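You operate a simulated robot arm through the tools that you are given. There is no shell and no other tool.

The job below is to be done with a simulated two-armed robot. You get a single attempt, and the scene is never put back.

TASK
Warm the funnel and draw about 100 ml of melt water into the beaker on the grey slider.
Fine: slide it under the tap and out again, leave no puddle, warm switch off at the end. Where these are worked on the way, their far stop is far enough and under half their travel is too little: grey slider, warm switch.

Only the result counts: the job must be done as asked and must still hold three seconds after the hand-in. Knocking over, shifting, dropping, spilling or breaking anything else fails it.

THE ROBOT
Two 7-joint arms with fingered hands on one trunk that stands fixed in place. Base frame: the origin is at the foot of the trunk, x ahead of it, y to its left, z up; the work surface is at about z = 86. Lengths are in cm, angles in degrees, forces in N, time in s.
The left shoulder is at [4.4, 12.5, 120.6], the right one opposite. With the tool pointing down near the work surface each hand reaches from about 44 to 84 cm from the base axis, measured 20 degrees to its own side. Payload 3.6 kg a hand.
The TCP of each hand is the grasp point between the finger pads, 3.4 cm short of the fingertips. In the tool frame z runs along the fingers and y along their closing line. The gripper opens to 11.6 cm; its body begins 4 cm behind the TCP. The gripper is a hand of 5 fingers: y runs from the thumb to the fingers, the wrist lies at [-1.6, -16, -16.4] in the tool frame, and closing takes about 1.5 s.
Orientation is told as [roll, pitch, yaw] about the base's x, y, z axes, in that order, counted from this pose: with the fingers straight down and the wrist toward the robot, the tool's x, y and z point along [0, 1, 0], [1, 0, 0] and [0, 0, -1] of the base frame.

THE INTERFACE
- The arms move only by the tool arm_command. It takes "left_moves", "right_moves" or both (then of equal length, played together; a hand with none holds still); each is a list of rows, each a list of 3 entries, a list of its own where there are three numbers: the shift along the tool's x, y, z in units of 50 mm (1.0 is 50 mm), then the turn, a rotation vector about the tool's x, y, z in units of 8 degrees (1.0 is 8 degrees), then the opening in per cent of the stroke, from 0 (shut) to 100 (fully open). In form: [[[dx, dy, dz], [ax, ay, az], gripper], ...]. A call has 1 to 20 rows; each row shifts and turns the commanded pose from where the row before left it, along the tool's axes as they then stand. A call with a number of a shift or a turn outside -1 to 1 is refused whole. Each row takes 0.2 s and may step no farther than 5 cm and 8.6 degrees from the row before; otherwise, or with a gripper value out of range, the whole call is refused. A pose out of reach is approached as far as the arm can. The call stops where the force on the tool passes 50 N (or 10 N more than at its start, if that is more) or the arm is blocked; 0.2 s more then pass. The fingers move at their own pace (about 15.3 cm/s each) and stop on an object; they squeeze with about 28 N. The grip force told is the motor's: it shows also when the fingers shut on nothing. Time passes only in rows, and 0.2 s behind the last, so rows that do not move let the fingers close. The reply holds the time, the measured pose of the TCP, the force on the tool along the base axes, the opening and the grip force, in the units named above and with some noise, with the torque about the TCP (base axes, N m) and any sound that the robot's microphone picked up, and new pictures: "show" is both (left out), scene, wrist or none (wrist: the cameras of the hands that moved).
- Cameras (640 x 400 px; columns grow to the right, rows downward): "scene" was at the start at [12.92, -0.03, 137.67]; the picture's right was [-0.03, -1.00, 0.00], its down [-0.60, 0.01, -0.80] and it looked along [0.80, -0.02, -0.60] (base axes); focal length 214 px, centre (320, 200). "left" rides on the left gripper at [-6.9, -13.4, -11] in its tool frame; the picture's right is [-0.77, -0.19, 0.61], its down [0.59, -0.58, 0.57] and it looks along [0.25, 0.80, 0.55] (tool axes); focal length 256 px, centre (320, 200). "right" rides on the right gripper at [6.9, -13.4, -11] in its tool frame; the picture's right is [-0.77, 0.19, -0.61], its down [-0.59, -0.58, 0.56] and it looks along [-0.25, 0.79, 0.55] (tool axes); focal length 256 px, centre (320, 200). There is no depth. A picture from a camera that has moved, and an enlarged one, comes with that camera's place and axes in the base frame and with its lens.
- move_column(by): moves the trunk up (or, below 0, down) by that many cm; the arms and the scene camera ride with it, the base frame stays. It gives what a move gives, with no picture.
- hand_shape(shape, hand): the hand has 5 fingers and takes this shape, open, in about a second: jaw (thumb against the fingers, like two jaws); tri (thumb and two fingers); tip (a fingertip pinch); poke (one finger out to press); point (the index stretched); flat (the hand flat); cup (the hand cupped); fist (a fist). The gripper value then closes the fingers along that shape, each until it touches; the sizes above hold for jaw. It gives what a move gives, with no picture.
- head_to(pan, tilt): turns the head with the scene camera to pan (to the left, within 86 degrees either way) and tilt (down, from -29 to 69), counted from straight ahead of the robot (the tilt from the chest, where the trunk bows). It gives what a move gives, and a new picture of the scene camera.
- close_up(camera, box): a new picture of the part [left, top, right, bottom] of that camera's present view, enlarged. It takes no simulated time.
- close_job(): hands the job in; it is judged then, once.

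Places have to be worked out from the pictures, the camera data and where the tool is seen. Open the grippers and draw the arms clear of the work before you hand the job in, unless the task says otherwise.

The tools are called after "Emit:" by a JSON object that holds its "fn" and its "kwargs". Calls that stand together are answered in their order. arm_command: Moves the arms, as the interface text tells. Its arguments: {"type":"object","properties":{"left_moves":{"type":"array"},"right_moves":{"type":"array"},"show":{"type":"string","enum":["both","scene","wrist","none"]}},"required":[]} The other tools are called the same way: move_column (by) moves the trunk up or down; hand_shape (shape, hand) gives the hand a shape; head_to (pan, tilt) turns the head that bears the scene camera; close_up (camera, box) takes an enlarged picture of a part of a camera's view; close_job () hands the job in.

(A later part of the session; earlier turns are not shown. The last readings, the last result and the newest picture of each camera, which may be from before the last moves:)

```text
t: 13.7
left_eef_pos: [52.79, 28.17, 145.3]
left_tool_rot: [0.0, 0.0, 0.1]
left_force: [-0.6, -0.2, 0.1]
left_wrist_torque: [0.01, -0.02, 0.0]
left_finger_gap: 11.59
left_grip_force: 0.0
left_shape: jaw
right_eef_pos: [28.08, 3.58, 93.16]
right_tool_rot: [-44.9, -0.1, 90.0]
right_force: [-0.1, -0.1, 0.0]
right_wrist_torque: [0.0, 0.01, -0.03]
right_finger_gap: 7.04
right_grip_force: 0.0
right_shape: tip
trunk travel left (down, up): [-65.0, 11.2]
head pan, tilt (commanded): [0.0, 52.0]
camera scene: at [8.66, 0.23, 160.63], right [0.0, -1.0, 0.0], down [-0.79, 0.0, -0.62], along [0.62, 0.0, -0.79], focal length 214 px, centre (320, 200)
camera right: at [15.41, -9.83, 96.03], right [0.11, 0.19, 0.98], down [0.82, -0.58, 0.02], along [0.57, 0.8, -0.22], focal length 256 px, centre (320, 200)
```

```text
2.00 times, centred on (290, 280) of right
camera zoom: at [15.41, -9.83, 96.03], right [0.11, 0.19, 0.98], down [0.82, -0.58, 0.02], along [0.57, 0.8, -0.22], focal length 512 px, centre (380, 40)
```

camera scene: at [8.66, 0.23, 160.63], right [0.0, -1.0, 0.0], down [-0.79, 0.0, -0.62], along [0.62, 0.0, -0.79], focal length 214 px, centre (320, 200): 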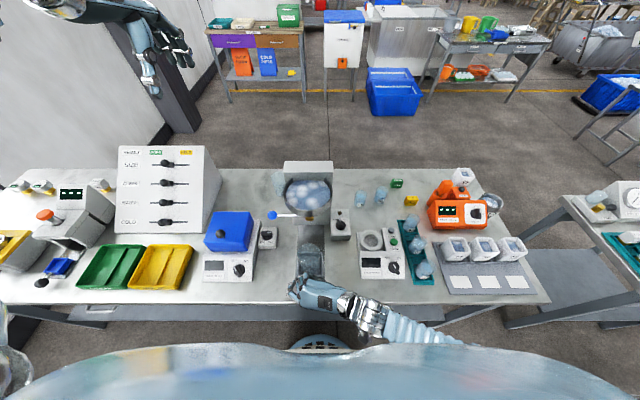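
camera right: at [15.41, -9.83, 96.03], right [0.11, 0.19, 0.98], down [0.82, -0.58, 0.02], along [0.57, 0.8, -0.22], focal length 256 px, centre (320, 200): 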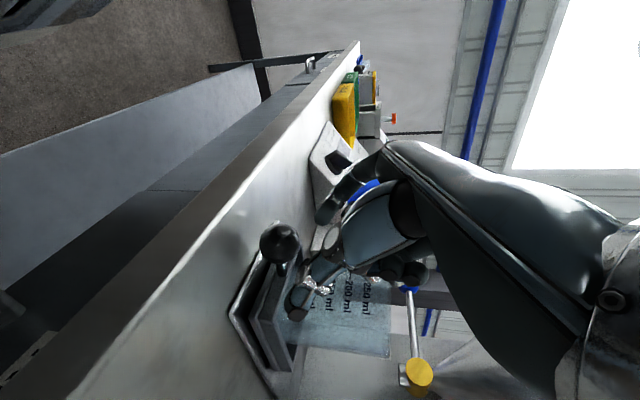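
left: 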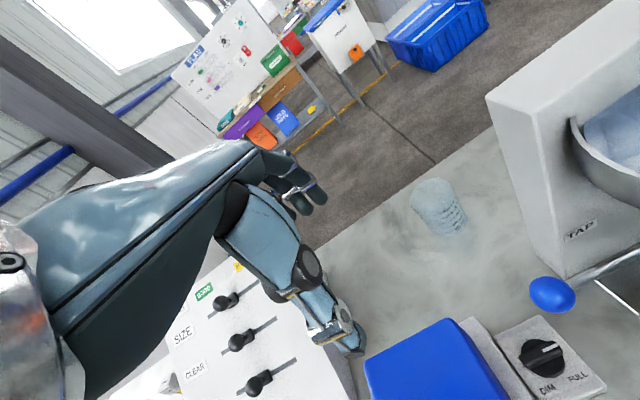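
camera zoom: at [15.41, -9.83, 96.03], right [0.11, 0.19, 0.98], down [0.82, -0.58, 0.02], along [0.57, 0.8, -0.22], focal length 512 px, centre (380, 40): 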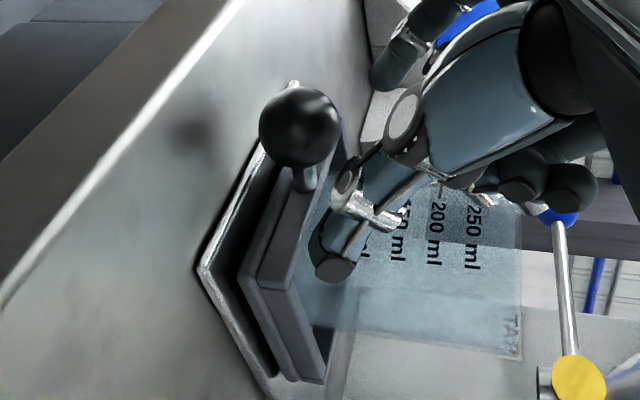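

Knob confirmed at [29.2, 3.55, 88.7], with the open thumb and index on either side. I lower the last 3 cm with a slight backward shift to stay off the tray wall.

Emit:
{"fn": "arm_command", "kwargs": {"right_moves": [[[0.25, 0, 0.183], [0, 0, 0], 60], [[0.25, 0, 0.183], [0, 0, 0], 60], [[0, 0, 0], [0, 0, 0], 60]], "show": "wrist"}}

Emit:
{"fn": "close_up", "kwargs": {"camera": "right", "box": [180, 150, 440, 350]}}

Emit:
{"fn": "close_up", "kwargs": {"camera": "scene", "box": [270, 230, 350, 320]}}

```text
t: 14.5
left_eef_pos: [52.78, 28.25, 145.3]
left_tool_rot: [0.1, 0.1, 0.0]
left_force: [0.1, 0.4, -0.6]
left_wrist_torque: [-0.03, -0.01, 0.01]
left_finger_gap: 11.58
left_grip_force: 0.0
left_shape: jaw
right_eef_pos: [27.59, 3.62, 90.31]
right_tool_rot: [-45.1, 0.0, 90.0]
right_force: [0.3, 0.2, 6.4]
right_wrist_torque: [-0.04, -0.07, 0.02]
right_finger_gap: 7.05
right_grip_force: 0.1
right_shape: tip
trunk travel left (down, up): [-65.0, 11.2]
head pan, tilt (commanded): [0.0, 52.0]
camera right: at [15.01, -9.77, 93.13], right [0.11, 0.18, 0.98], down [0.82, -0.58, 0.02], along [0.57, 0.8, -0.21], focal length 256 px, centre (320, 200)
```

right: 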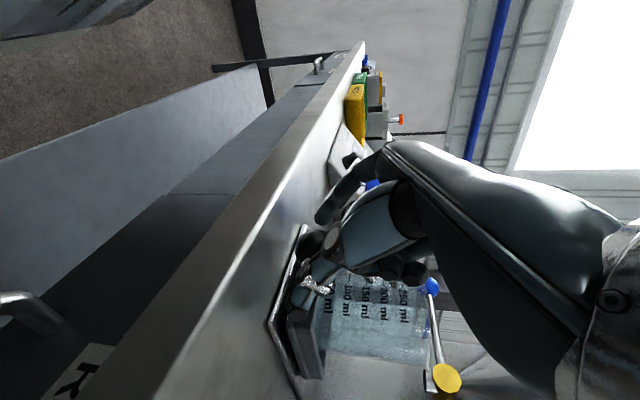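

```text
2.00 times, centred on (310, 250) of right
camera zoom: at [15.01, -9.77, 93.13], right [0.11, 0.18, 0.98], down [0.82, -0.58, 0.02], along [0.57, 0.8, -0.21], focal length 512 px, centre (340, 100)
```

zoom: 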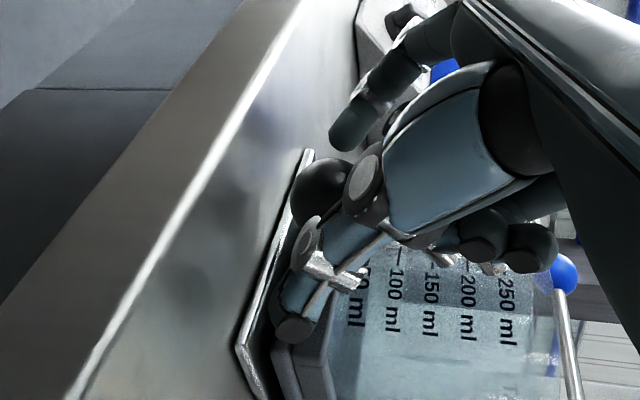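

```text
4.44 times, centred on (310, 275) of scene
camera zoom: at [8.62, 0.19, 160.65], right [0.0, -1.0, 0.0], down [-0.79, 0.0, -0.62], along [0.62, 0.0, -0.79], focal length 953 px, centre (364, -133)
```

zoom: 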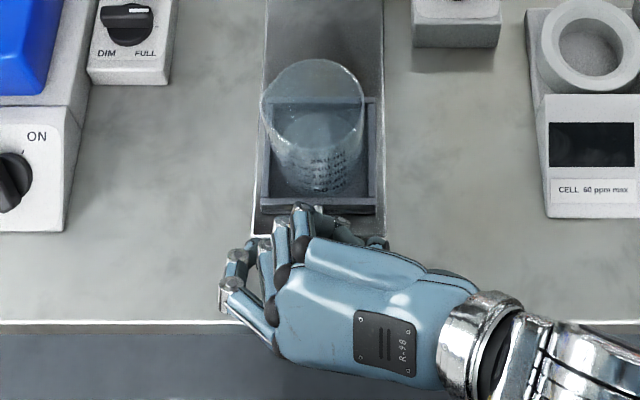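

A 6 N upward force says the thumb tip just touches the rail plate. I raise 0.5 cm and then close the pinch on the knob.

Emit:
{"fn": "arm_command", "kwargs": {"right_moves": [[[-0.075, 0, -0.075], [0, 0, 0], 60], [[0, 0, 0], [0, 0, 0], 60], [[0, 0, 0], [0, 0, 0], 40], [[0, 0, 0], [0, 0, 0], 20], [[0, 0, 0], [0, 0, 0], 10], [[0, 0, 0], [0, 0, 0], 0], [[0, 0, 0], [0, 0, 0], 0], [[0, 0, 0], [0, 0, 0], 0]], "show": "wrist"}}

Emit:
{"fn": "close_up", "kwargs": {"camera": "right", "box": [180, 150, 440, 350]}}

Emit:
{"fn": "close_up", "kwargs": {"camera": "scene", "box": [270, 230, 350, 320]}}

```text
t: 16.3
left_eef_pos: [52.9, 28.05, 145.34]
left_tool_rot: [0.0, 0.0, -0.1]
left_force: [-0.2, -0.4, 0.1]
left_wrist_torque: [0.01, -0.04, -0.01]
left_finger_gap: 11.61
left_grip_force: 0.2
left_shape: jaw
right_eef_pos: [27.77, 3.44, 90.76]
right_tool_rot: [-45.0, 0.0, 90.0]
right_force: [4.2, -6.0, 0.1]
right_wrist_torque: [-0.1, -0.11, -0.03]
right_finger_gap: 2.34
right_grip_force: 28.0
right_shape: tip
trunk travel left (down, up): [-65.0, 11.2]
head pan, tilt (commanded): [0.0, 52.0]
camera right: at [15.08, -9.91, 93.65], right [0.11, 0.19, 0.98], down [0.82, -0.58, 0.02], along [0.57, 0.79, -0.22], focal length 256 px, centre (320, 200)
```

right: 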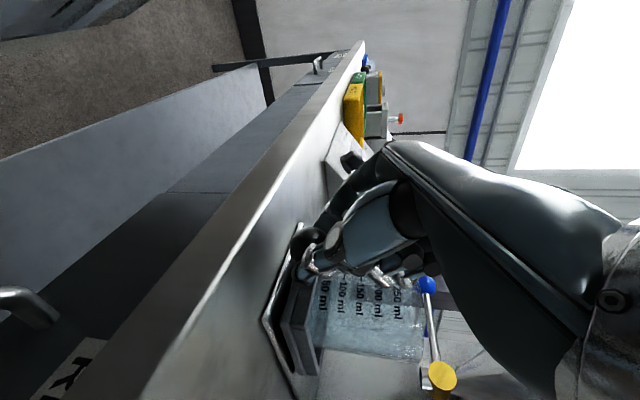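

```text
2.00 times, centred on (310, 250) of right
camera zoom: at [15.08, -9.91, 93.65], right [0.11, 0.19, 0.98], down [0.82, -0.58, 0.02], along [0.57, 0.79, -0.22], focal length 512 px, centre (340, 100)
```

zoom: 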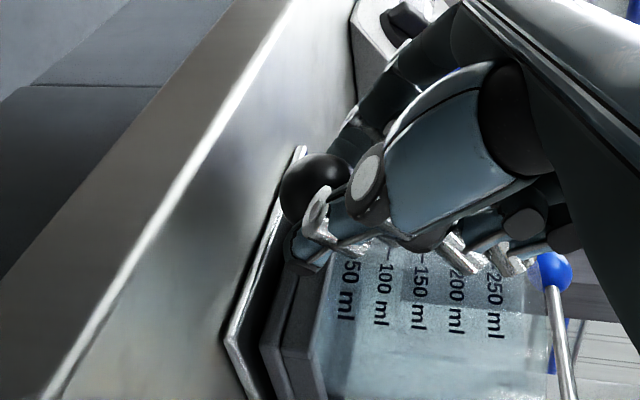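

```text
4.44 times, centred on (310, 275) of scene
camera zoom: at [8.72, 0.1, 160.63], right [0.0, -1.0, 0.0], down [-0.79, 0.0, -0.62], along [0.62, 0.0, -0.79], focal length 953 px, centre (364, -133)
```

zoom: 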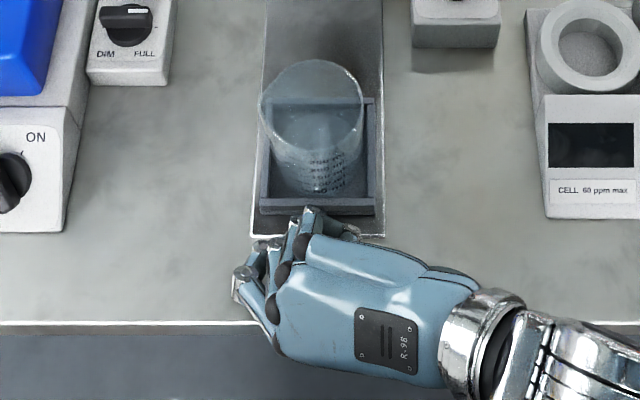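

The knob is pinched (gap 2.3, 28 N). I push the slider gently in +x, 1 cm per row, for 6 cm and check.

Emit:
{"fn": "arm_command", "kwargs": {"right_moves": [[[-0.08, 0.01, 0.08], [0, 0, 0], 0], [[-0.12, 0, 0.12], [0, 0, 0], 0], [[-0.1414, 0, 0.1414], [0, 0, 0], 0], [[-0.1414, 0, 0.1414], [0, 0, 0], 0], [[-0.1414, 0, 0.1414], [0, 0, 0], 0], [[-0.1414, 0, 0.1414], [0, 0, 0], 0], [[-0.08, 0, 0.08], [0, 0, 0], 0]], "show": "scene"}}

Emit:
{"fn": "close_up", "kwargs": {"camera": "scene", "box": [260, 180, 360, 300]}}

```text
t: 17.9
left_eef_pos: [52.82, 28.04, 145.36]
left_tool_rot: [0.1, -0.1, 0.0]
left_force: [0.0, 0.1, -0.5]
left_wrist_torque: [0.03, 0.02, -0.02]
left_finger_gap: 11.62
left_grip_force: 0.1
left_shape: jaw
right_eef_pos: [33.54, 3.49, 90.74]
right_tool_rot: [-45.0, 0.0, 89.9]
right_force: [-1.1, -9.2, 1.0]
right_wrist_torque: [-0.27, -0.03, -0.1]
right_finger_gap: 2.26
right_grip_force: 27.7
right_shape: tip
trunk travel left (down, up): [-65.0, 11.2]
head pan, tilt (commanded): [0.0, 52.0]
camera scene: at [8.64, 0.03, 160.64], right [0.0, -1.0, 0.0], down [-0.79, 0.0, -0.62], along [0.62, 0.0, -0.79], focal length 214 px, centre (320, 200)
```

scene: 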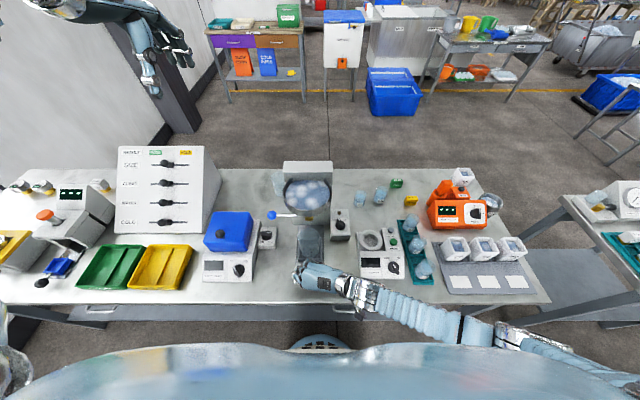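

```text
3.33 times, centred on (310, 240) of scene
camera zoom: at [8.64, 0.03, 160.64], right [0.0, -1.0, 0.0], down [-0.79, 0.0, -0.62], along [0.62, 0.0, -0.79], focal length 715 px, centre (353, 67)
```

zoom: 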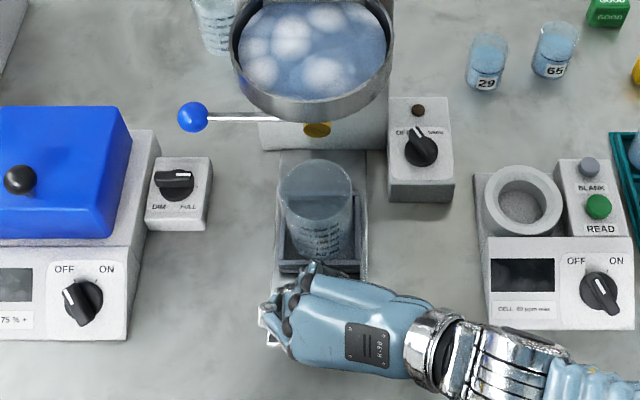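

The tray follows smoothly with the beaker upright and little drag. I push another 4.5 cm.

Emit:
{"fn": "arm_command", "kwargs": {"right_moves": [[[-0.08, 0, 0.08], [0, 0, 0], 0], [[-0.12, 0, 0.12], [0, 0, 0], 0], [[-0.13, 0, 0.13], [0, 0, 0], 0], [[-0.13, 0, 0.13], [0, 0, 0], 0], [[-0.12, 0, 0.12], [0, 0, 0], 0], [[-0.07, 0, 0.07], [0, 0, 0], 0]], "show": "both"}}

Emit:
{"fn": "close_up", "kwargs": {"camera": "scene", "box": [260, 180, 360, 300]}}

```text
t: 19.3
left_eef_pos: [52.8, 28.14, 145.34]
left_tool_rot: [0.1, 0.0, 0.1]
left_force: [-1.0, -1.3, 0.0]
left_wrist_torque: [0.02, -0.02, -0.02]
left_finger_gap: 11.58
left_grip_force: 0.0
left_shape: jaw
right_eef_pos: [38.28, 3.57, 90.73]
right_tool_rot: [-45.1, 0.0, 90.0]
right_force: [-0.6, -10.5, 2.3]
right_wrist_torque: [-0.24, -0.04, -0.13]
right_finger_gap: 2.27
right_grip_force: 27.7
right_shape: tip
trunk travel left (down, up): [-65.0, 11.2]
head pan, tilt (commanded): [0.0, 52.0]
camera scene: at [8.62, 0.01, 160.64], right [0.0, -1.0, 0.0], down [-0.79, 0.0, -0.62], along [0.62, 0.0, -0.79], focal length 214 px, centre (320, 200)
camera right: at [25.57, -9.84, 93.63], right [0.11, 0.19, 0.98], down [0.82, -0.58, 0.02], along [0.57, 0.8, -0.22], focal length 256 px, centre (320, 200)
```

scene: 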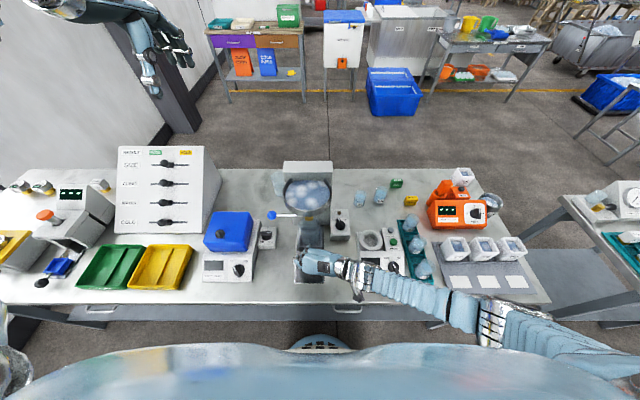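
right: 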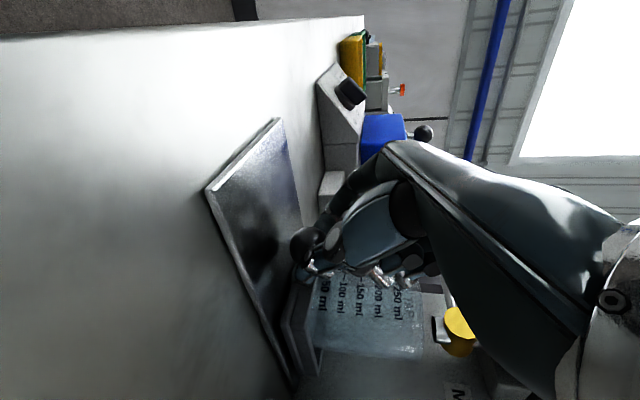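

```text
3.33 times, centred on (310, 240) of scene
camera zoom: at [8.62, 0.01, 160.64], right [0.0, -1.0, 0.0], down [-0.79, 0.0, -0.62], along [0.62, 0.0, -0.79], focal length 715 px, centre (353, 67)
```

zoom: 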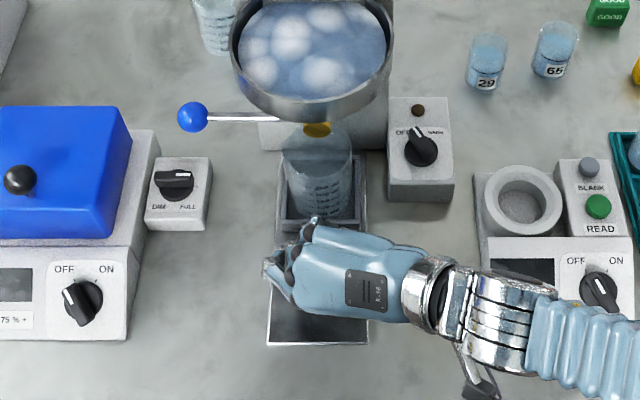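

Beaker is nearly beneath the valve. I push on in small steps until the stop is felt.

Emit:
{"fn": "arm_command", "kwargs": {"right_moves": [[[-0.07, 0, 0.07], [0, 0, 0], 0], [[-0.07, 0, 0.07], [0, 0, 0], 0], [[-0.07, 0, 0.07], [0, 0, 0], 0], [[-0.07, 0, 0.07], [0, 0, 0], 0], [[0, 0, 0], [0, 0, 0], 0]], "show": "none"}}

Emit:
{"fn": "close_up", "kwargs": {"camera": "scene", "box": [260, 180, 360, 300]}}

Emit:
{"fn": "close_up", "kwargs": {"camera": "right", "box": [180, 150, 540, 400]}}

```text
t: 20.5
left_eef_pos: [52.63, 28.0, 145.45]
left_tool_rot: [0.1, 0.0, 0.1]
left_force: [0.1, -0.5, 0.1]
left_wrist_torque: [-0.02, -0.01, 0.0]
left_finger_gap: 11.6
left_grip_force: 0.1
left_shape: jaw
right_eef_pos: [39.89, 3.53, 90.77]
right_tool_rot: [-45.0, 0.0, 89.9]
right_force: [-8.5, -10.6, 3.3]
right_wrist_torque: [-0.27, 0.14, -0.2]
right_finger_gap: 2.29
right_grip_force: 27.8
right_shape: tip
trunk travel left (down, up): [-65.0, 11.2]
head pan, tilt (commanded): [0.0, 52.0]
```

```text
3.33 times, centred on (310, 240) of scene
camera zoom: at [8.46, -0.01, 160.65], right [0.0, -1.0, 0.0], down [-0.79, 0.0, -0.62], along [0.62, 0.0, -0.79], focal length 715 px, centre (353, 67)
```

zoom: 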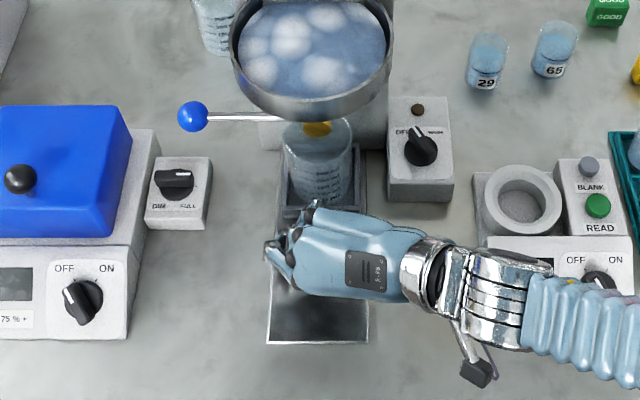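

```text
1.60 times, centred on (360, 275) of right
camera zoom: at [27.25, -9.83, 93.64], right [0.11, 0.19, 0.98], down [0.82, -0.58, 0.02], along [0.57, 0.8, -0.22], focal length 410 px, centre (256, 80)
```

zoom: 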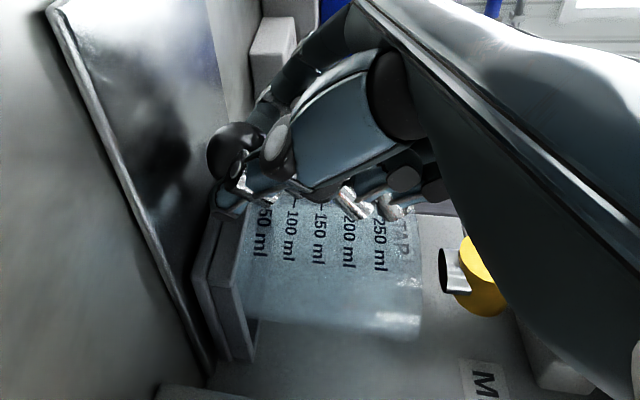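

The x force has risen to 8.5 N, so the stop seems reached at about 12 cm travel. I press slightly further to confirm it.

Emit:
{"fn": "arm_command", "kwargs": {"right_moves": [[[-0.07, 0, 0.07], [0, 0, 0], 0], [[-0.05, 0, 0.05], [0, 0, 0], 0], [[0, 0, 0], [0, 0, 0], 0]], "show": "none"}}

```text
t: 21.3
left_eef_pos: [52.61, 28.04, 145.47]
left_tool_rot: [0.1, -0.1, 0.0]
left_force: [-0.3, 0.4, 0.1]
left_wrist_torque: [-0.03, 0.01, 0.01]
left_finger_gap: 11.6
left_grip_force: 0.1
left_shape: jaw
right_eef_pos: [41.1, 3.67, 90.97]
right_tool_rot: [-45.3, -0.4, 90.1]
right_force: [0.4, -7.5, 16.3]
right_wrist_torque: [-0.15, -0.19, -0.06]
right_finger_gap: 1.25
right_grip_force: 28.2
right_shape: tip
trunk travel left (down, up): [-65.0, 11.2]
head pan, tilt (commanded): [0.0, 52.0]
```

The gap fell to 1.25 cm while the hand moved on 1.2 cm: the tray is at its stop and the pads slipped off the ball. I look at it before releasing.

Emit:
{"fn": "close_up", "kwargs": {"camera": "scene", "box": [270, 190, 350, 290]}}

Emit:
{"fn": "close_up", "kwargs": {"camera": "right", "box": [220, 180, 480, 380]}}

```text
4.00 times, centred on (310, 240) of scene
camera zoom: at [8.49, -0.02, 160.67], right [0.0, -1.0, 0.0], down [-0.79, 0.0, -0.62], along [0.62, 0.0, -0.79], focal length 858 px, centre (360, 40)
```

zoom: 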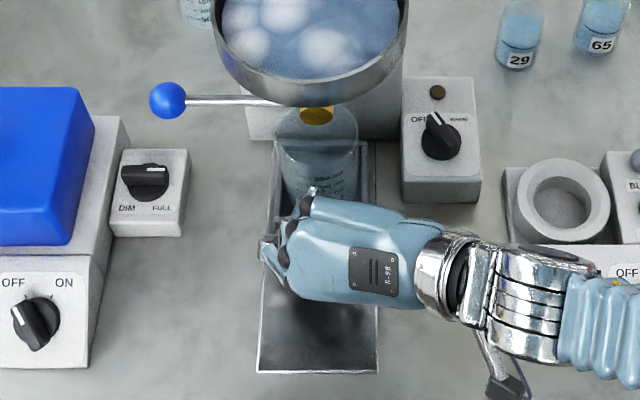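

```text
2.00 times, centred on (350, 280) of right
camera zoom: at [28.33, -9.71, 93.83], right [0.11, 0.18, 0.98], down [0.82, -0.58, 0.02], along [0.57, 0.8, -0.21], focal length 512 px, centre (260, 40)
```

zoom: 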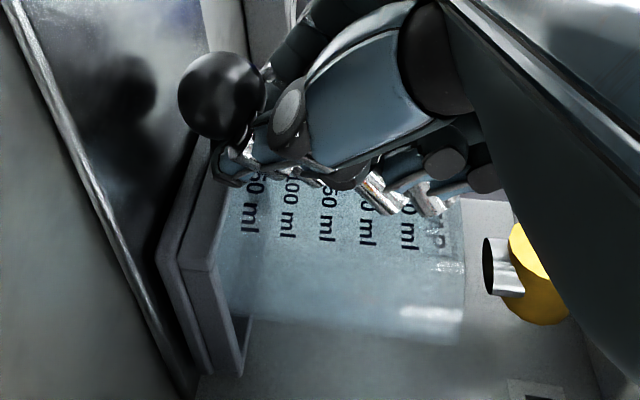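

The pinch now sits on the stem behind the ball with the tray at its stop. I open the fingers, back off 3 cm in -x, then rise.

Emit:
{"fn": "arm_command", "kwargs": {"right_moves": [[[0, 0, 0], [0, 0, 0], 20], [[0, 0, 0], [0, 0, 0], 40], [[0, 0, 0], [0, 0, 0], 60], [[0, 0, 0], [0, 0, 0], 60], [[0.1, 0, -0.1], [0, 0, 0], 60], [[0.15, 0, -0.15], [0, 0, 0], 60], [[0.2, 0, -0.2], [0, 0, 0], 60]], "show": "none"}}

Emit:
{"fn": "close_up", "kwargs": {"camera": "scene", "box": [270, 190, 350, 290]}}

Emit:
{"fn": "close_up", "kwargs": {"camera": "right", "box": [180, 150, 500, 380]}}

```text
t: 22.9
left_eef_pos: [52.81, 28.29, 145.29]
left_tool_rot: [0.0, -0.1, 0.0]
left_force: [0.2, 0.1, 0.0]
left_wrist_torque: [-0.03, 0.01, 0.01]
left_finger_gap: 11.58
left_grip_force: 0.0
left_shape: jaw
right_eef_pos: [37.71, 3.55, 90.7]
right_tool_rot: [-45.0, 0.1, 89.9]
right_force: [0.2, 0.5, 0.0]
right_wrist_torque: [0.03, 0.03, 0.01]
right_finger_gap: 6.89
right_grip_force: 0.0
right_shape: tip
trunk travel left (down, up): [-65.0, 11.2]
head pan, tilt (commanded): [0.0, 52.0]
```

```text
4.00 times, centred on (310, 240) of scene
camera zoom: at [8.59, 0.18, 160.64], right [0.0, -1.0, 0.0], down [-0.79, 0.0, -0.62], along [0.62, 0.0, -0.79], focal length 858 px, centre (360, 40)
```

zoom: 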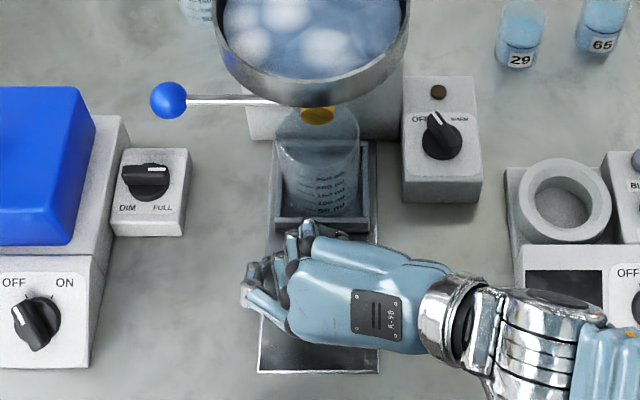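

```text
1.74 times, centred on (340, 265) of right
camera zoom: at [25.09, -9.81, 93.63], right [0.11, 0.19, 0.98], down [0.82, -0.58, 0.02], along [0.57, 0.79, -0.22], focal length 445 px, centre (285, 87)
```

zoom: 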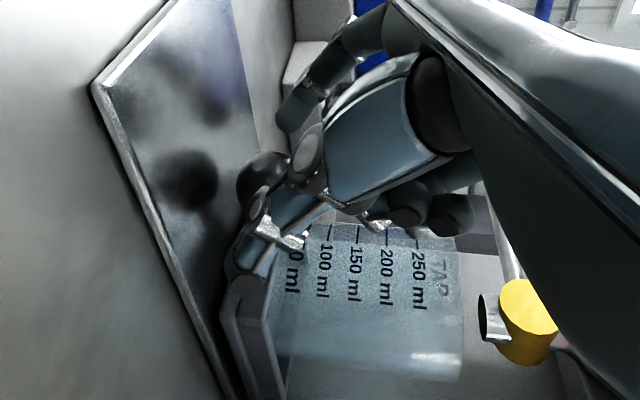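

Released cleanly; the tray stays in and the knob is now at about x = 41.3. I rise straight up, then level the hand while backing toward the right.

Emit:
{"fn": "arm_command", "kwargs": {"right_moves": [[[-0.3, 0, -0.3], [0, 0, 0], 60], [[-0.424, 0, -0.424], [0, 0, 0], 60], [[-0.424, 0, -0.424], [0, 0, 0], 60], [[-0.424, 0, -0.424], [0, 0, 0], 60], [[-0.424, 0, -0.424], [0, 0, 0], 60], [[-0.078, -0.333, -0.205], [0, 0.9375, 0], 60], [[-0.05, -0.333, -0.213], [0, 0.9375, 0], 60], [[-0.022, -0.333, -0.218], [0, 0.9375, 0], 60], [[0.007, -0.333, -0.219], [0, 0.9375, 0], 60], [[0.035, -0.333, -0.216], [0, 0.9375, 0], 60], [[0.063, -0.333, -0.21], [0, 0.9375, 0], 60]], "show": "scene"}}

Emit:
{"fn": "arm_command", "kwargs": {"right_moves": [[[-0.183, -0.108, 0], [0, 0, 0.9375], 60], [[-0.196, -0.083, 0], [0, 0, 0.9375], 60], [[-0.205, -0.057, 0], [0, 0, 0.9375], 60], [[-0.211, -0.03, 0], [0, 0, 0.9375], 60], [[-0.213, -0.002, 0], [0, 0, 0.9375], 60], [[-0.212, 0.026, 0], [0, 0, 0.9375], 60], [[-0.206, 0.053, 0], [0, 0, 0.9375], 60], [[-0.198, 0.08, 0], [0, 0, 0.9375], 60], [[-0.186, 0.105, 0], [0, 0, 0.9375], 60], [[-0.17, 0.128, 0], [0, 0, 0.9375], 60], [[-0.152, 0.149, 0], [0, 0, 0.9375], 60], [[-0.131, 0.168, 0], [0, 0, 0.9375], 60]], "show": "both"}}

Emit:
{"fn": "hand_shape", "kwargs": {"shape": "poke", "hand": "right"}}

Emit:
{"fn": "close_up", "kwargs": {"camera": "right", "box": [0, 0, 640, 400]}}

Emit:
{"fn": "close_up", "kwargs": {"camera": "scene", "box": [260, 150, 420, 270]}}

```text
t: 25.3
left_eef_pos: [52.78, 28.23, 145.22]
left_tool_rot: [0.0, 0.0, 0.1]
left_force: [0.1, -0.2, 0.0]
left_wrist_torque: [0.01, 0.04, 0.01]
left_finger_gap: 11.58
left_grip_force: 0.2
left_shape: jaw
right_eef_pos: [35.18, -6.48, 110.97]
right_tool_rot: [0.1, 0.0, 89.8]
right_force: [-0.5, -0.6, -0.4]
right_wrist_torque: [-0.03, -0.01, 0.0]
right_finger_gap: 6.9
right_grip_force: 0.0
right_shape: tip
trunk travel left (down, up): [-65.0, 11.2]
head pan, tilt (commanded): [0.0, 52.0]
camera scene: at [8.67, 0.19, 160.63], right [0.0, -1.0, 0.0], down [-0.79, 0.0, -0.62], along [0.62, 0.0, -0.79], focal length 214 px, centre (320, 200)
```

scene: 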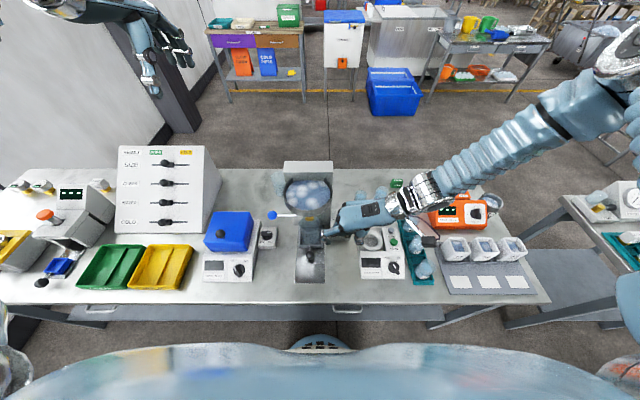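

```text
t: 27.9
left_eef_pos: [52.73, 28.27, 145.3]
left_tool_rot: [0.0, 0.0, 0.1]
left_force: [-0.3, -0.4, -0.7]
left_wrist_torque: [0.01, 0.01, 0.01]
left_finger_gap: 11.56
left_grip_force: 0.1
left_shape: jaw
right_eef_pos: [46.02, -12.94, 110.92]
right_tool_rot: [-0.1, 0.0, 0.0]
right_force: [0.0, 1.2, 0.0]
right_wrist_torque: [0.0, 0.03, 0.01]
right_finger_gap: 6.89
right_grip_force: 0.1
right_shape: tip
trunk travel left (down, up): [-65.0, 11.2]
head pan, tilt (commanded): [0.0, 52.0]
camera scene: at [8.67, 0.24, 160.63], right [0.0, -1.0, 0.0], down [-0.79, 0.0, -0.62], along [0.62, 0.0, -0.79], focal length 214 px, centre (320, 200)
camera right: at [32.69, -5.89, 121.91], right [0.19, -0.77, 0.61], down [-0.58, -0.59, -0.56], along [0.79, -0.25, -0.55], focal length 256 px, centre (320, 200)
```

scene: 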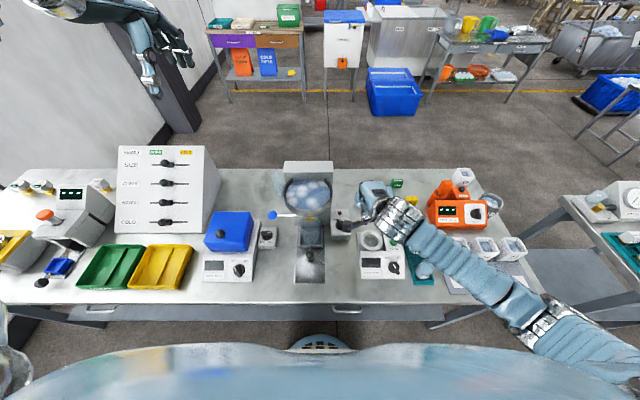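
right: 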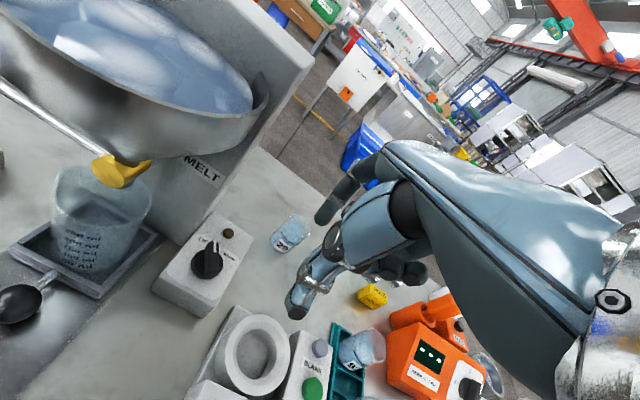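

```text
t: 28.8
left_eef_pos: [52.76, 28.24, 145.28]
left_tool_rot: [0.0, 0.0, 0.0]
left_force: [0.3, 0.4, 0.3]
left_wrist_torque: [0.05, -0.01, -0.01]
left_finger_gap: 11.59
left_grip_force: 0.1
left_shape: jaw
right_eef_pos: [46.02, -12.88, 110.9]
right_tool_rot: [-0.1, 0.0, 0.1]
right_force: [0.0, 0.0, 0.1]
right_wrist_torque: [0.01, 0.02, 0.02]
right_finger_gap: 0.01
right_grip_force: 0.1
right_shape: poke
trunk travel left (down, up): [-65.0, 11.2]
head pan, tilt (commanded): [0.0, 52.0]
```

```text
1.00 times, centred on (320, 200) of right (not enlarged: the box is as wide or as high as the picture)
camera zoom: at [32.64, -5.96, 121.9], right [0.19, -0.77, 0.61], down [-0.58, -0.59, -0.56], along [0.8, -0.25, -0.55], focal length 256 px, centre (320, 200)
```

zoom: 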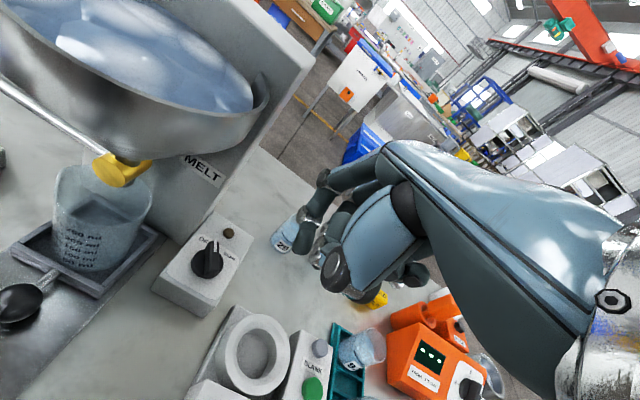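

```text
3.33 times, centred on (340, 210) of scene
camera zoom: at [8.66, 0.17, 160.64], right [0.0, -1.0, 0.0], down [-0.79, 0.0, -0.62], along [0.62, 0.0, -0.79], focal length 715 px, centre (253, 167)
```

zoom: 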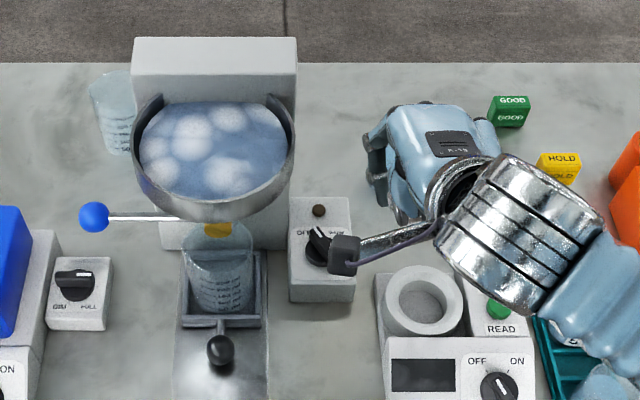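

The switch is now well seen, and the index finger hangs free. I zoom to locate the index tip and the switch exactly.

Emit:
{"fn": "close_up", "kwargs": {"camera": "scene", "box": [320, 170, 390, 230]}}

Emit:
{"fn": "close_up", "kwargs": {"camera": "right", "box": [140, 150, 400, 330]}}

```text
6.67 times, centred on (355, 200) of scene
camera zoom: at [8.66, 0.17, 160.64], right [0.0, -1.0, 0.0], down [-0.79, 0.0, -0.62], along [0.62, 0.0, -0.79], focal length 1430 px, centre (87, 200)
```

zoom: 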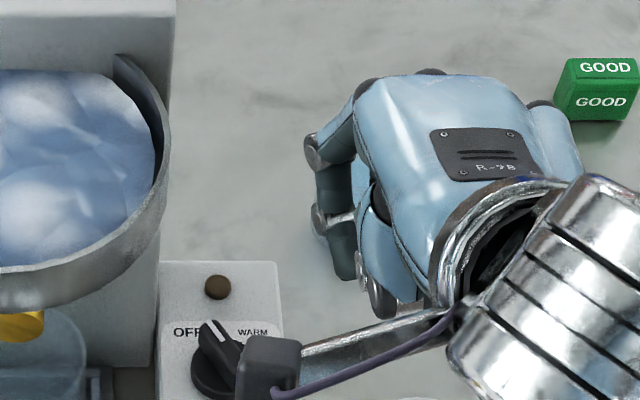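

```text
2.22 times, centred on (270, 240) of right
camera zoom: at [32.64, -5.96, 121.9], right [0.19, -0.77, 0.61], down [-0.58, -0.59, -0.56], along [0.8, -0.25, -0.55], focal length 569 px, centre (431, 111)
```

zoom: 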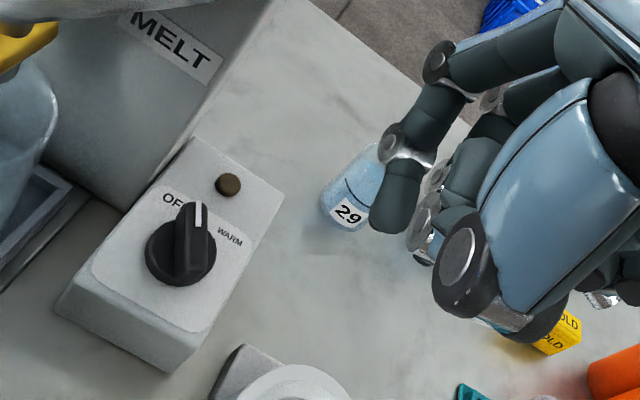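

Index tip is roughly at tool offset (1.6, -1, 2.3). I bring the hand down to just right of the switch, tip still about 3 cm above blade height, to check alignment.

Emit:
{"fn": "arm_command", "kwargs": {"right_moves": [[[0, 0.188, 0.556], [0, 0, 0], 0], [[0, 0.188, 0.556], [0, 0, 0], 0], [[0, 0.188, 0.556], [0, 0, 0], 0], [[0, 0.188, 0.556], [0, 0, 0], 0], [[0, 0.188, 0.556], [0, 0, 0], 0]], "show": "both"}}

Emit:
{"fn": "close_up", "kwargs": {"camera": "scene", "box": [310, 180, 390, 250]}}

Emit:
{"fn": "close_up", "kwargs": {"camera": "right", "box": [200, 180, 420, 360]}}

```text
t: 30.0
left_eef_pos: [52.84, 28.22, 145.26]
left_tool_rot: [0.0, -0.1, 0.0]
left_force: [-0.9, -0.6, 1.0]
left_wrist_torque: [0.01, -0.04, 0.0]
left_finger_gap: 11.58
left_grip_force: 0.0
left_shape: jaw
right_eef_pos: [50.74, -12.88, 96.83]
right_tool_rot: [-0.1, 0.1, 0.0]
right_force: [-0.2, 0.7, 0.6]
right_wrist_torque: [0.0, 0.03, -0.01]
right_finger_gap: 0.0
right_grip_force: 0.1
right_shape: poke
trunk travel left (down, up): [-65.0, 11.2]
head pan, tilt (commanded): [0.0, 52.0]
camera scene: at [8.69, 0.21, 160.63], right [0.0, -1.0, 0.0], down [-0.79, 0.0, -0.62], along [0.62, 0.0, -0.79], focal length 214 px, centre (320, 200)
camera right: at [37.32, -5.99, 107.78], right [0.19, -0.77, 0.61], down [-0.58, -0.59, -0.56], along [0.8, -0.25, -0.55], focal length 256 px, centre (320, 200)
```

scene: 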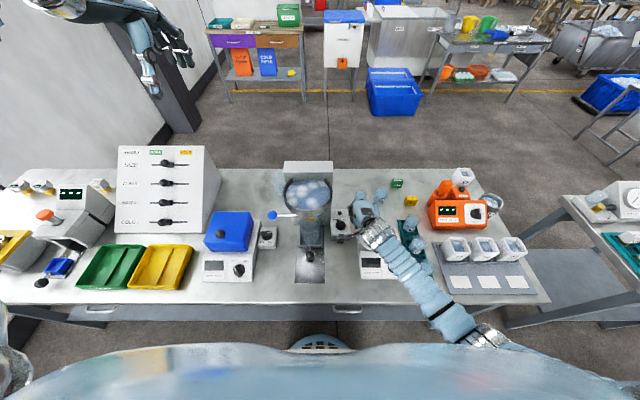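
right: 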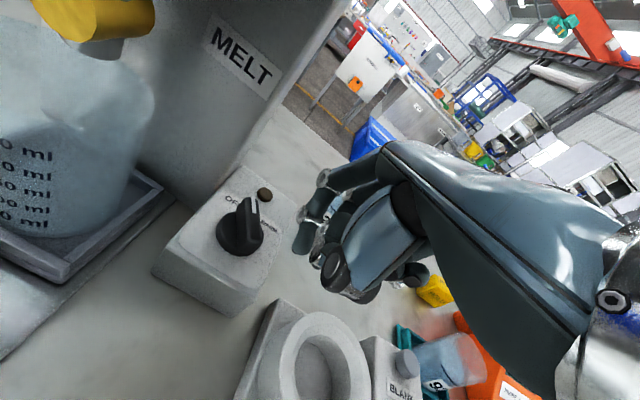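

```text
5.71 times, centred on (350, 215) of scene
camera zoom: at [8.69, 0.21, 160.63], right [0.0, -1.0, 0.0], down [-0.79, 0.0, -0.62], along [0.62, 0.0, -0.79], focal length 1226 px, centre (149, 114)
```

zoom: 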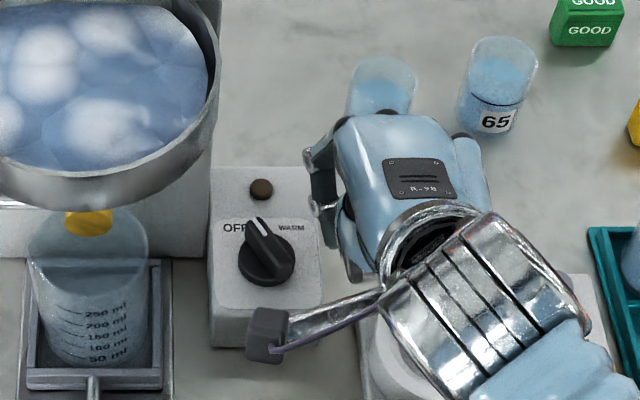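

```text
2.22 times, centred on (310, 270) of right
camera zoom: at [37.32, -5.99, 107.78], right [0.19, -0.77, 0.61], down [-0.58, -0.59, -0.56], along [0.8, -0.25, -0.55], focal length 569 px, centre (342, 44)
```

zoom: 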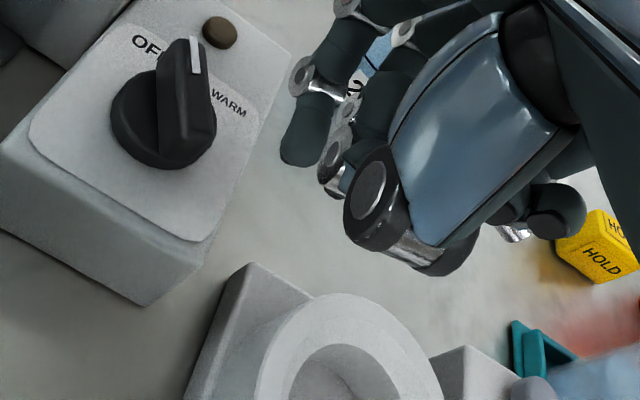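

Knob axis confirmed at [51.0, -7.7]; the index tip now reads about [50.7, -11.7, 93.7]. I shift 1 cm toward the robot and lower 2 cm so the tip is level with the pointer blade.

Emit:
{"fn": "arm_command", "kwargs": {"right_moves": [[[0, -0.2, 0], [0, 0, 0], 0], [[0, 0, 0.2], [0, 0, 0], 0], [[0, 0, 0.2], [0, 0, 0], 0], [[0, 0, 0], [0, 0, 0], 0]], "show": "none"}}

Emit:
{"fn": "close_up", "kwargs": {"camera": "scene", "box": [325, 190, 375, 240]}}

Emit:
{"fn": "close_up", "kwargs": {"camera": "right", "box": [200, 180, 420, 360]}}

```text
t: 31.0
left_eef_pos: [52.75, 28.2, 145.31]
left_tool_rot: [0.0, 0.1, 0.0]
left_force: [-0.6, -0.8, -0.8]
left_wrist_torque: [-0.01, 0.0, -0.01]
left_finger_gap: 11.6
left_grip_force: 0.0
left_shape: jaw
right_eef_pos: [49.81, -12.95, 94.79]
right_tool_rot: [-0.1, -0.1, 0.0]
right_force: [0.3, 0.1, -0.3]
right_wrist_torque: [0.01, -0.01, 0.01]
right_finger_gap: 0.0
right_grip_force: 0.1
right_shape: poke
trunk travel left (down, up): [-65.0, 11.2]
head pan, tilt (commanded): [0.0, 52.0]
```

```text
8.00 times, centred on (350, 215) of scene
camera zoom: at [8.66, 0.17, 160.64], right [0.0, -1.0, 0.0], down [-0.79, 0.0, -0.62], along [0.62, 0.0, -0.79], focal length 1716 px, centre (80, 80)
```

zoom: 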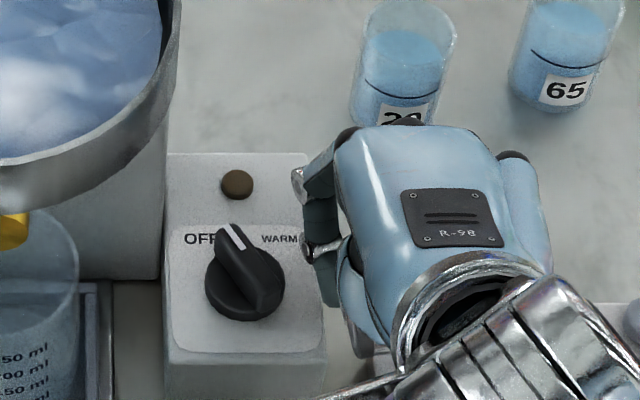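

```text
2.22 times, centred on (310, 270) of right
camera zoom: at [36.43, -5.95, 105.82], right [0.19, -0.77, 0.61], down [-0.58, -0.59, -0.56], along [0.79, -0.25, -0.55], focal length 569 px, centre (342, 44)
```

zoom: 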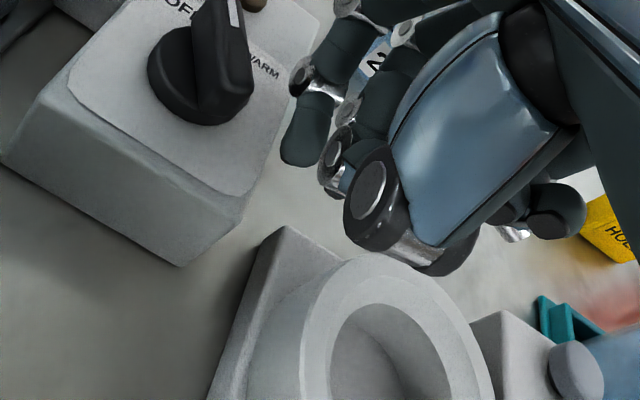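

The fingertip is at the right height with no contact. I now push toward +y in 4 mm steps against the near end of the pointer blade, watching force.

Emit:
{"fn": "arm_command", "kwargs": {"right_moves": [[[0.08, 0.06, 0], [0, 0, 0], 0], [[0.08, 0, 0], [0, 0, 0], 0], [[0.08, 0, 0], [0, 0, 0], 0], [[0.08, 0, 0], [0, 0, 0], 0], [[0.08, 0, 0], [0, 0, 0], 0], [[0.08, 0, 0], [0, 0, 0], 0]], "show": "none"}}

Emit:
{"fn": "close_up", "kwargs": {"camera": "scene", "box": [325, 190, 375, 240]}}

Emit:
{"fn": "close_up", "kwargs": {"camera": "right", "box": [200, 130, 420, 310]}}

```text
t: 32.4
left_eef_pos: [52.86, 28.1, 145.29]
left_tool_rot: [-0.1, 0.1, -0.1]
left_force: [-0.5, 0.0, -0.2]
left_wrist_torque: [-0.01, -0.01, 0.02]
left_finger_gap: 11.6
left_grip_force: 0.1
left_shape: jaw
right_eef_pos: [50.25, -10.6, 94.91]
right_tool_rot: [-0.1, 0.0, -0.1]
right_force: [1.5, -2.7, -0.7]
right_wrist_torque: [-0.05, -0.01, 0.01]
right_finger_gap: 0.0
right_grip_force: 0.2
right_shape: poke
trunk travel left (down, up): [-65.0, 11.2]
head pan, tilt (commanded): [0.0, 52.0]
```

```text
8.00 times, centred on (350, 215) of scene
camera zoom: at [8.65, 0.12, 160.64], right [0.0, -1.0, 0.0], down [-0.79, 0.0, -0.62], along [0.62, 0.0, -0.79], focal length 1716 px, centre (80, 80)
```

zoom: 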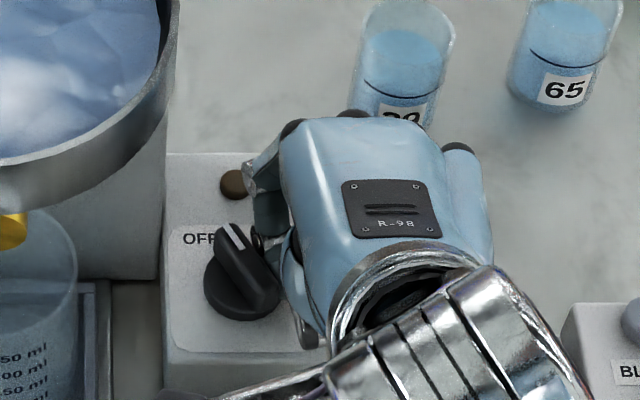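

```text
2.22 times, centred on (310, 220) of right
camera zoom: at [36.77, -3.7, 105.94], right [0.19, -0.77, 0.61], down [-0.58, -0.59, -0.56], along [0.79, -0.25, -0.55], focal length 569 px, centre (342, 156)
```

zoom: 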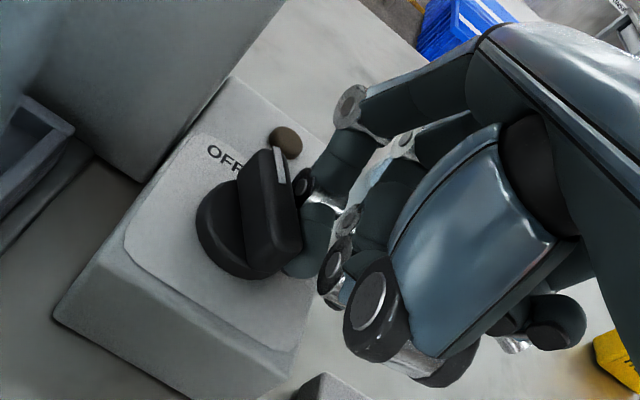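

Contact has begun (about 3 N). I keep pushing in small steps.

Emit:
{"fn": "arm_command", "kwargs": {"right_moves": [[[0.06, 0, 0], [0, 0, 0], 0], [[0.06, 0, 0], [0, 0, 0], 0], [[0.06, 0, 0], [0, 0, 0], 0], [[0.06, 0, 0], [0, 0, 0], 0], [[0, 0, 0], [0, 0, 0], 0]], "show": "none"}}

Emit:
{"fn": "close_up", "kwargs": {"camera": "scene", "box": [325, 190, 375, 240]}}

Emit:
{"fn": "close_up", "kwargs": {"camera": "right", "box": [200, 130, 420, 310]}}

```text
t: 33.6
left_eef_pos: [52.87, 27.66, 145.25]
left_tool_rot: [0.2, 0.0, 0.0]
left_force: [-0.3, 0.9, -0.6]
left_wrist_torque: [-0.01, -0.03, -0.01]
left_finger_gap: 11.58
left_grip_force: 0.0
left_shape: jaw
right_eef_pos: [50.18, -10.14, 94.82]
right_tool_rot: [-0.2, 0.0, -0.2]
right_force: [2.8, -32.3, -0.3]
right_wrist_torque: [-0.68, -0.05, -0.3]
right_finger_gap: 0.0
right_grip_force: 0.1
right_shape: poke
trunk travel left (down, up): [-65.0, 11.2]
head pan, tilt (commanded): [0.0, 52.0]
```

```text
8.00 times, centred on (350, 215) of scene
camera zoom: at [8.7, -0.49, 160.63], right [-0.01, -1.0, 0.0], down [-0.79, 0.01, -0.62], along [0.62, 0.0, -0.79], focal length 1716 px, centre (80, 80)
```

zoom: 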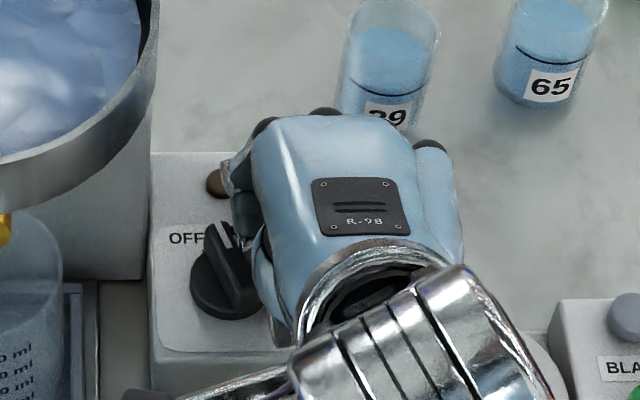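

```text
2.22 times, centred on (310, 220) of right
camera zoom: at [36.85, -3.15, 105.89], right [0.18, -0.77, 0.61], down [-0.58, -0.59, -0.56], along [0.79, -0.25, -0.55], focal length 569 px, centre (342, 156)
```

zoom: 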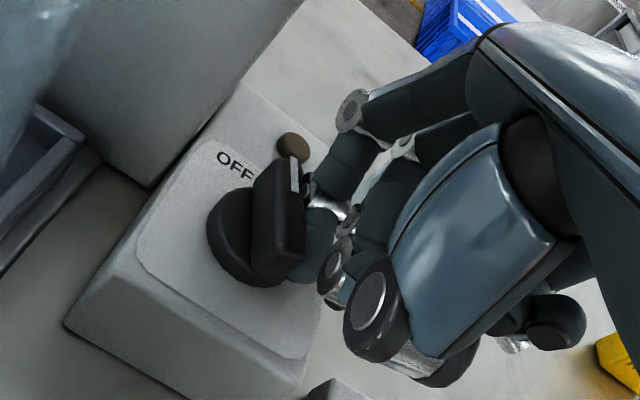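

Force rose to 32 N after the pointer turned to about 9°. I zoom in to see whether the finger's joint is also touching the far end of the blade.

Emit:
{"fn": "close_up", "kwargs": {"camera": "right", "box": [260, 180, 360, 270]}}

Emit:
{"fn": "close_up", "kwargs": {"camera": "scene", "box": [335, 205, 360, 230]}}

```text
4.44 times, centred on (310, 225) of right
camera zoom: at [36.85, -3.15, 105.89], right [0.18, -0.77, 0.61], down [-0.58, -0.59, -0.56], along [0.79, -0.25, -0.55], focal length 1138 px, centre (364, 89)
```

zoom: 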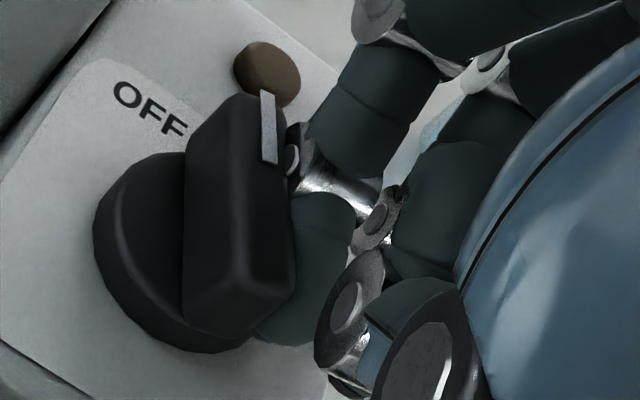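

```text
16.00 times, centred on (348, 218) of scene
camera zoom: at [8.7, -0.49, 160.63], right [-0.01, -1.0, 0.0], down [-0.79, 0.01, -0.62], along [0.62, 0.0, -0.79], focal length 3432 px, centre (-120, -80)
```

zoom: 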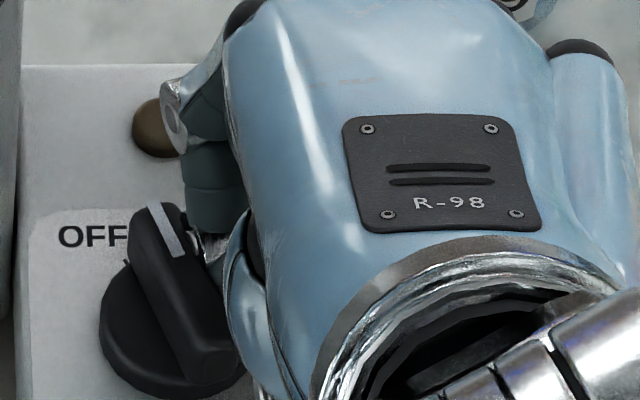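

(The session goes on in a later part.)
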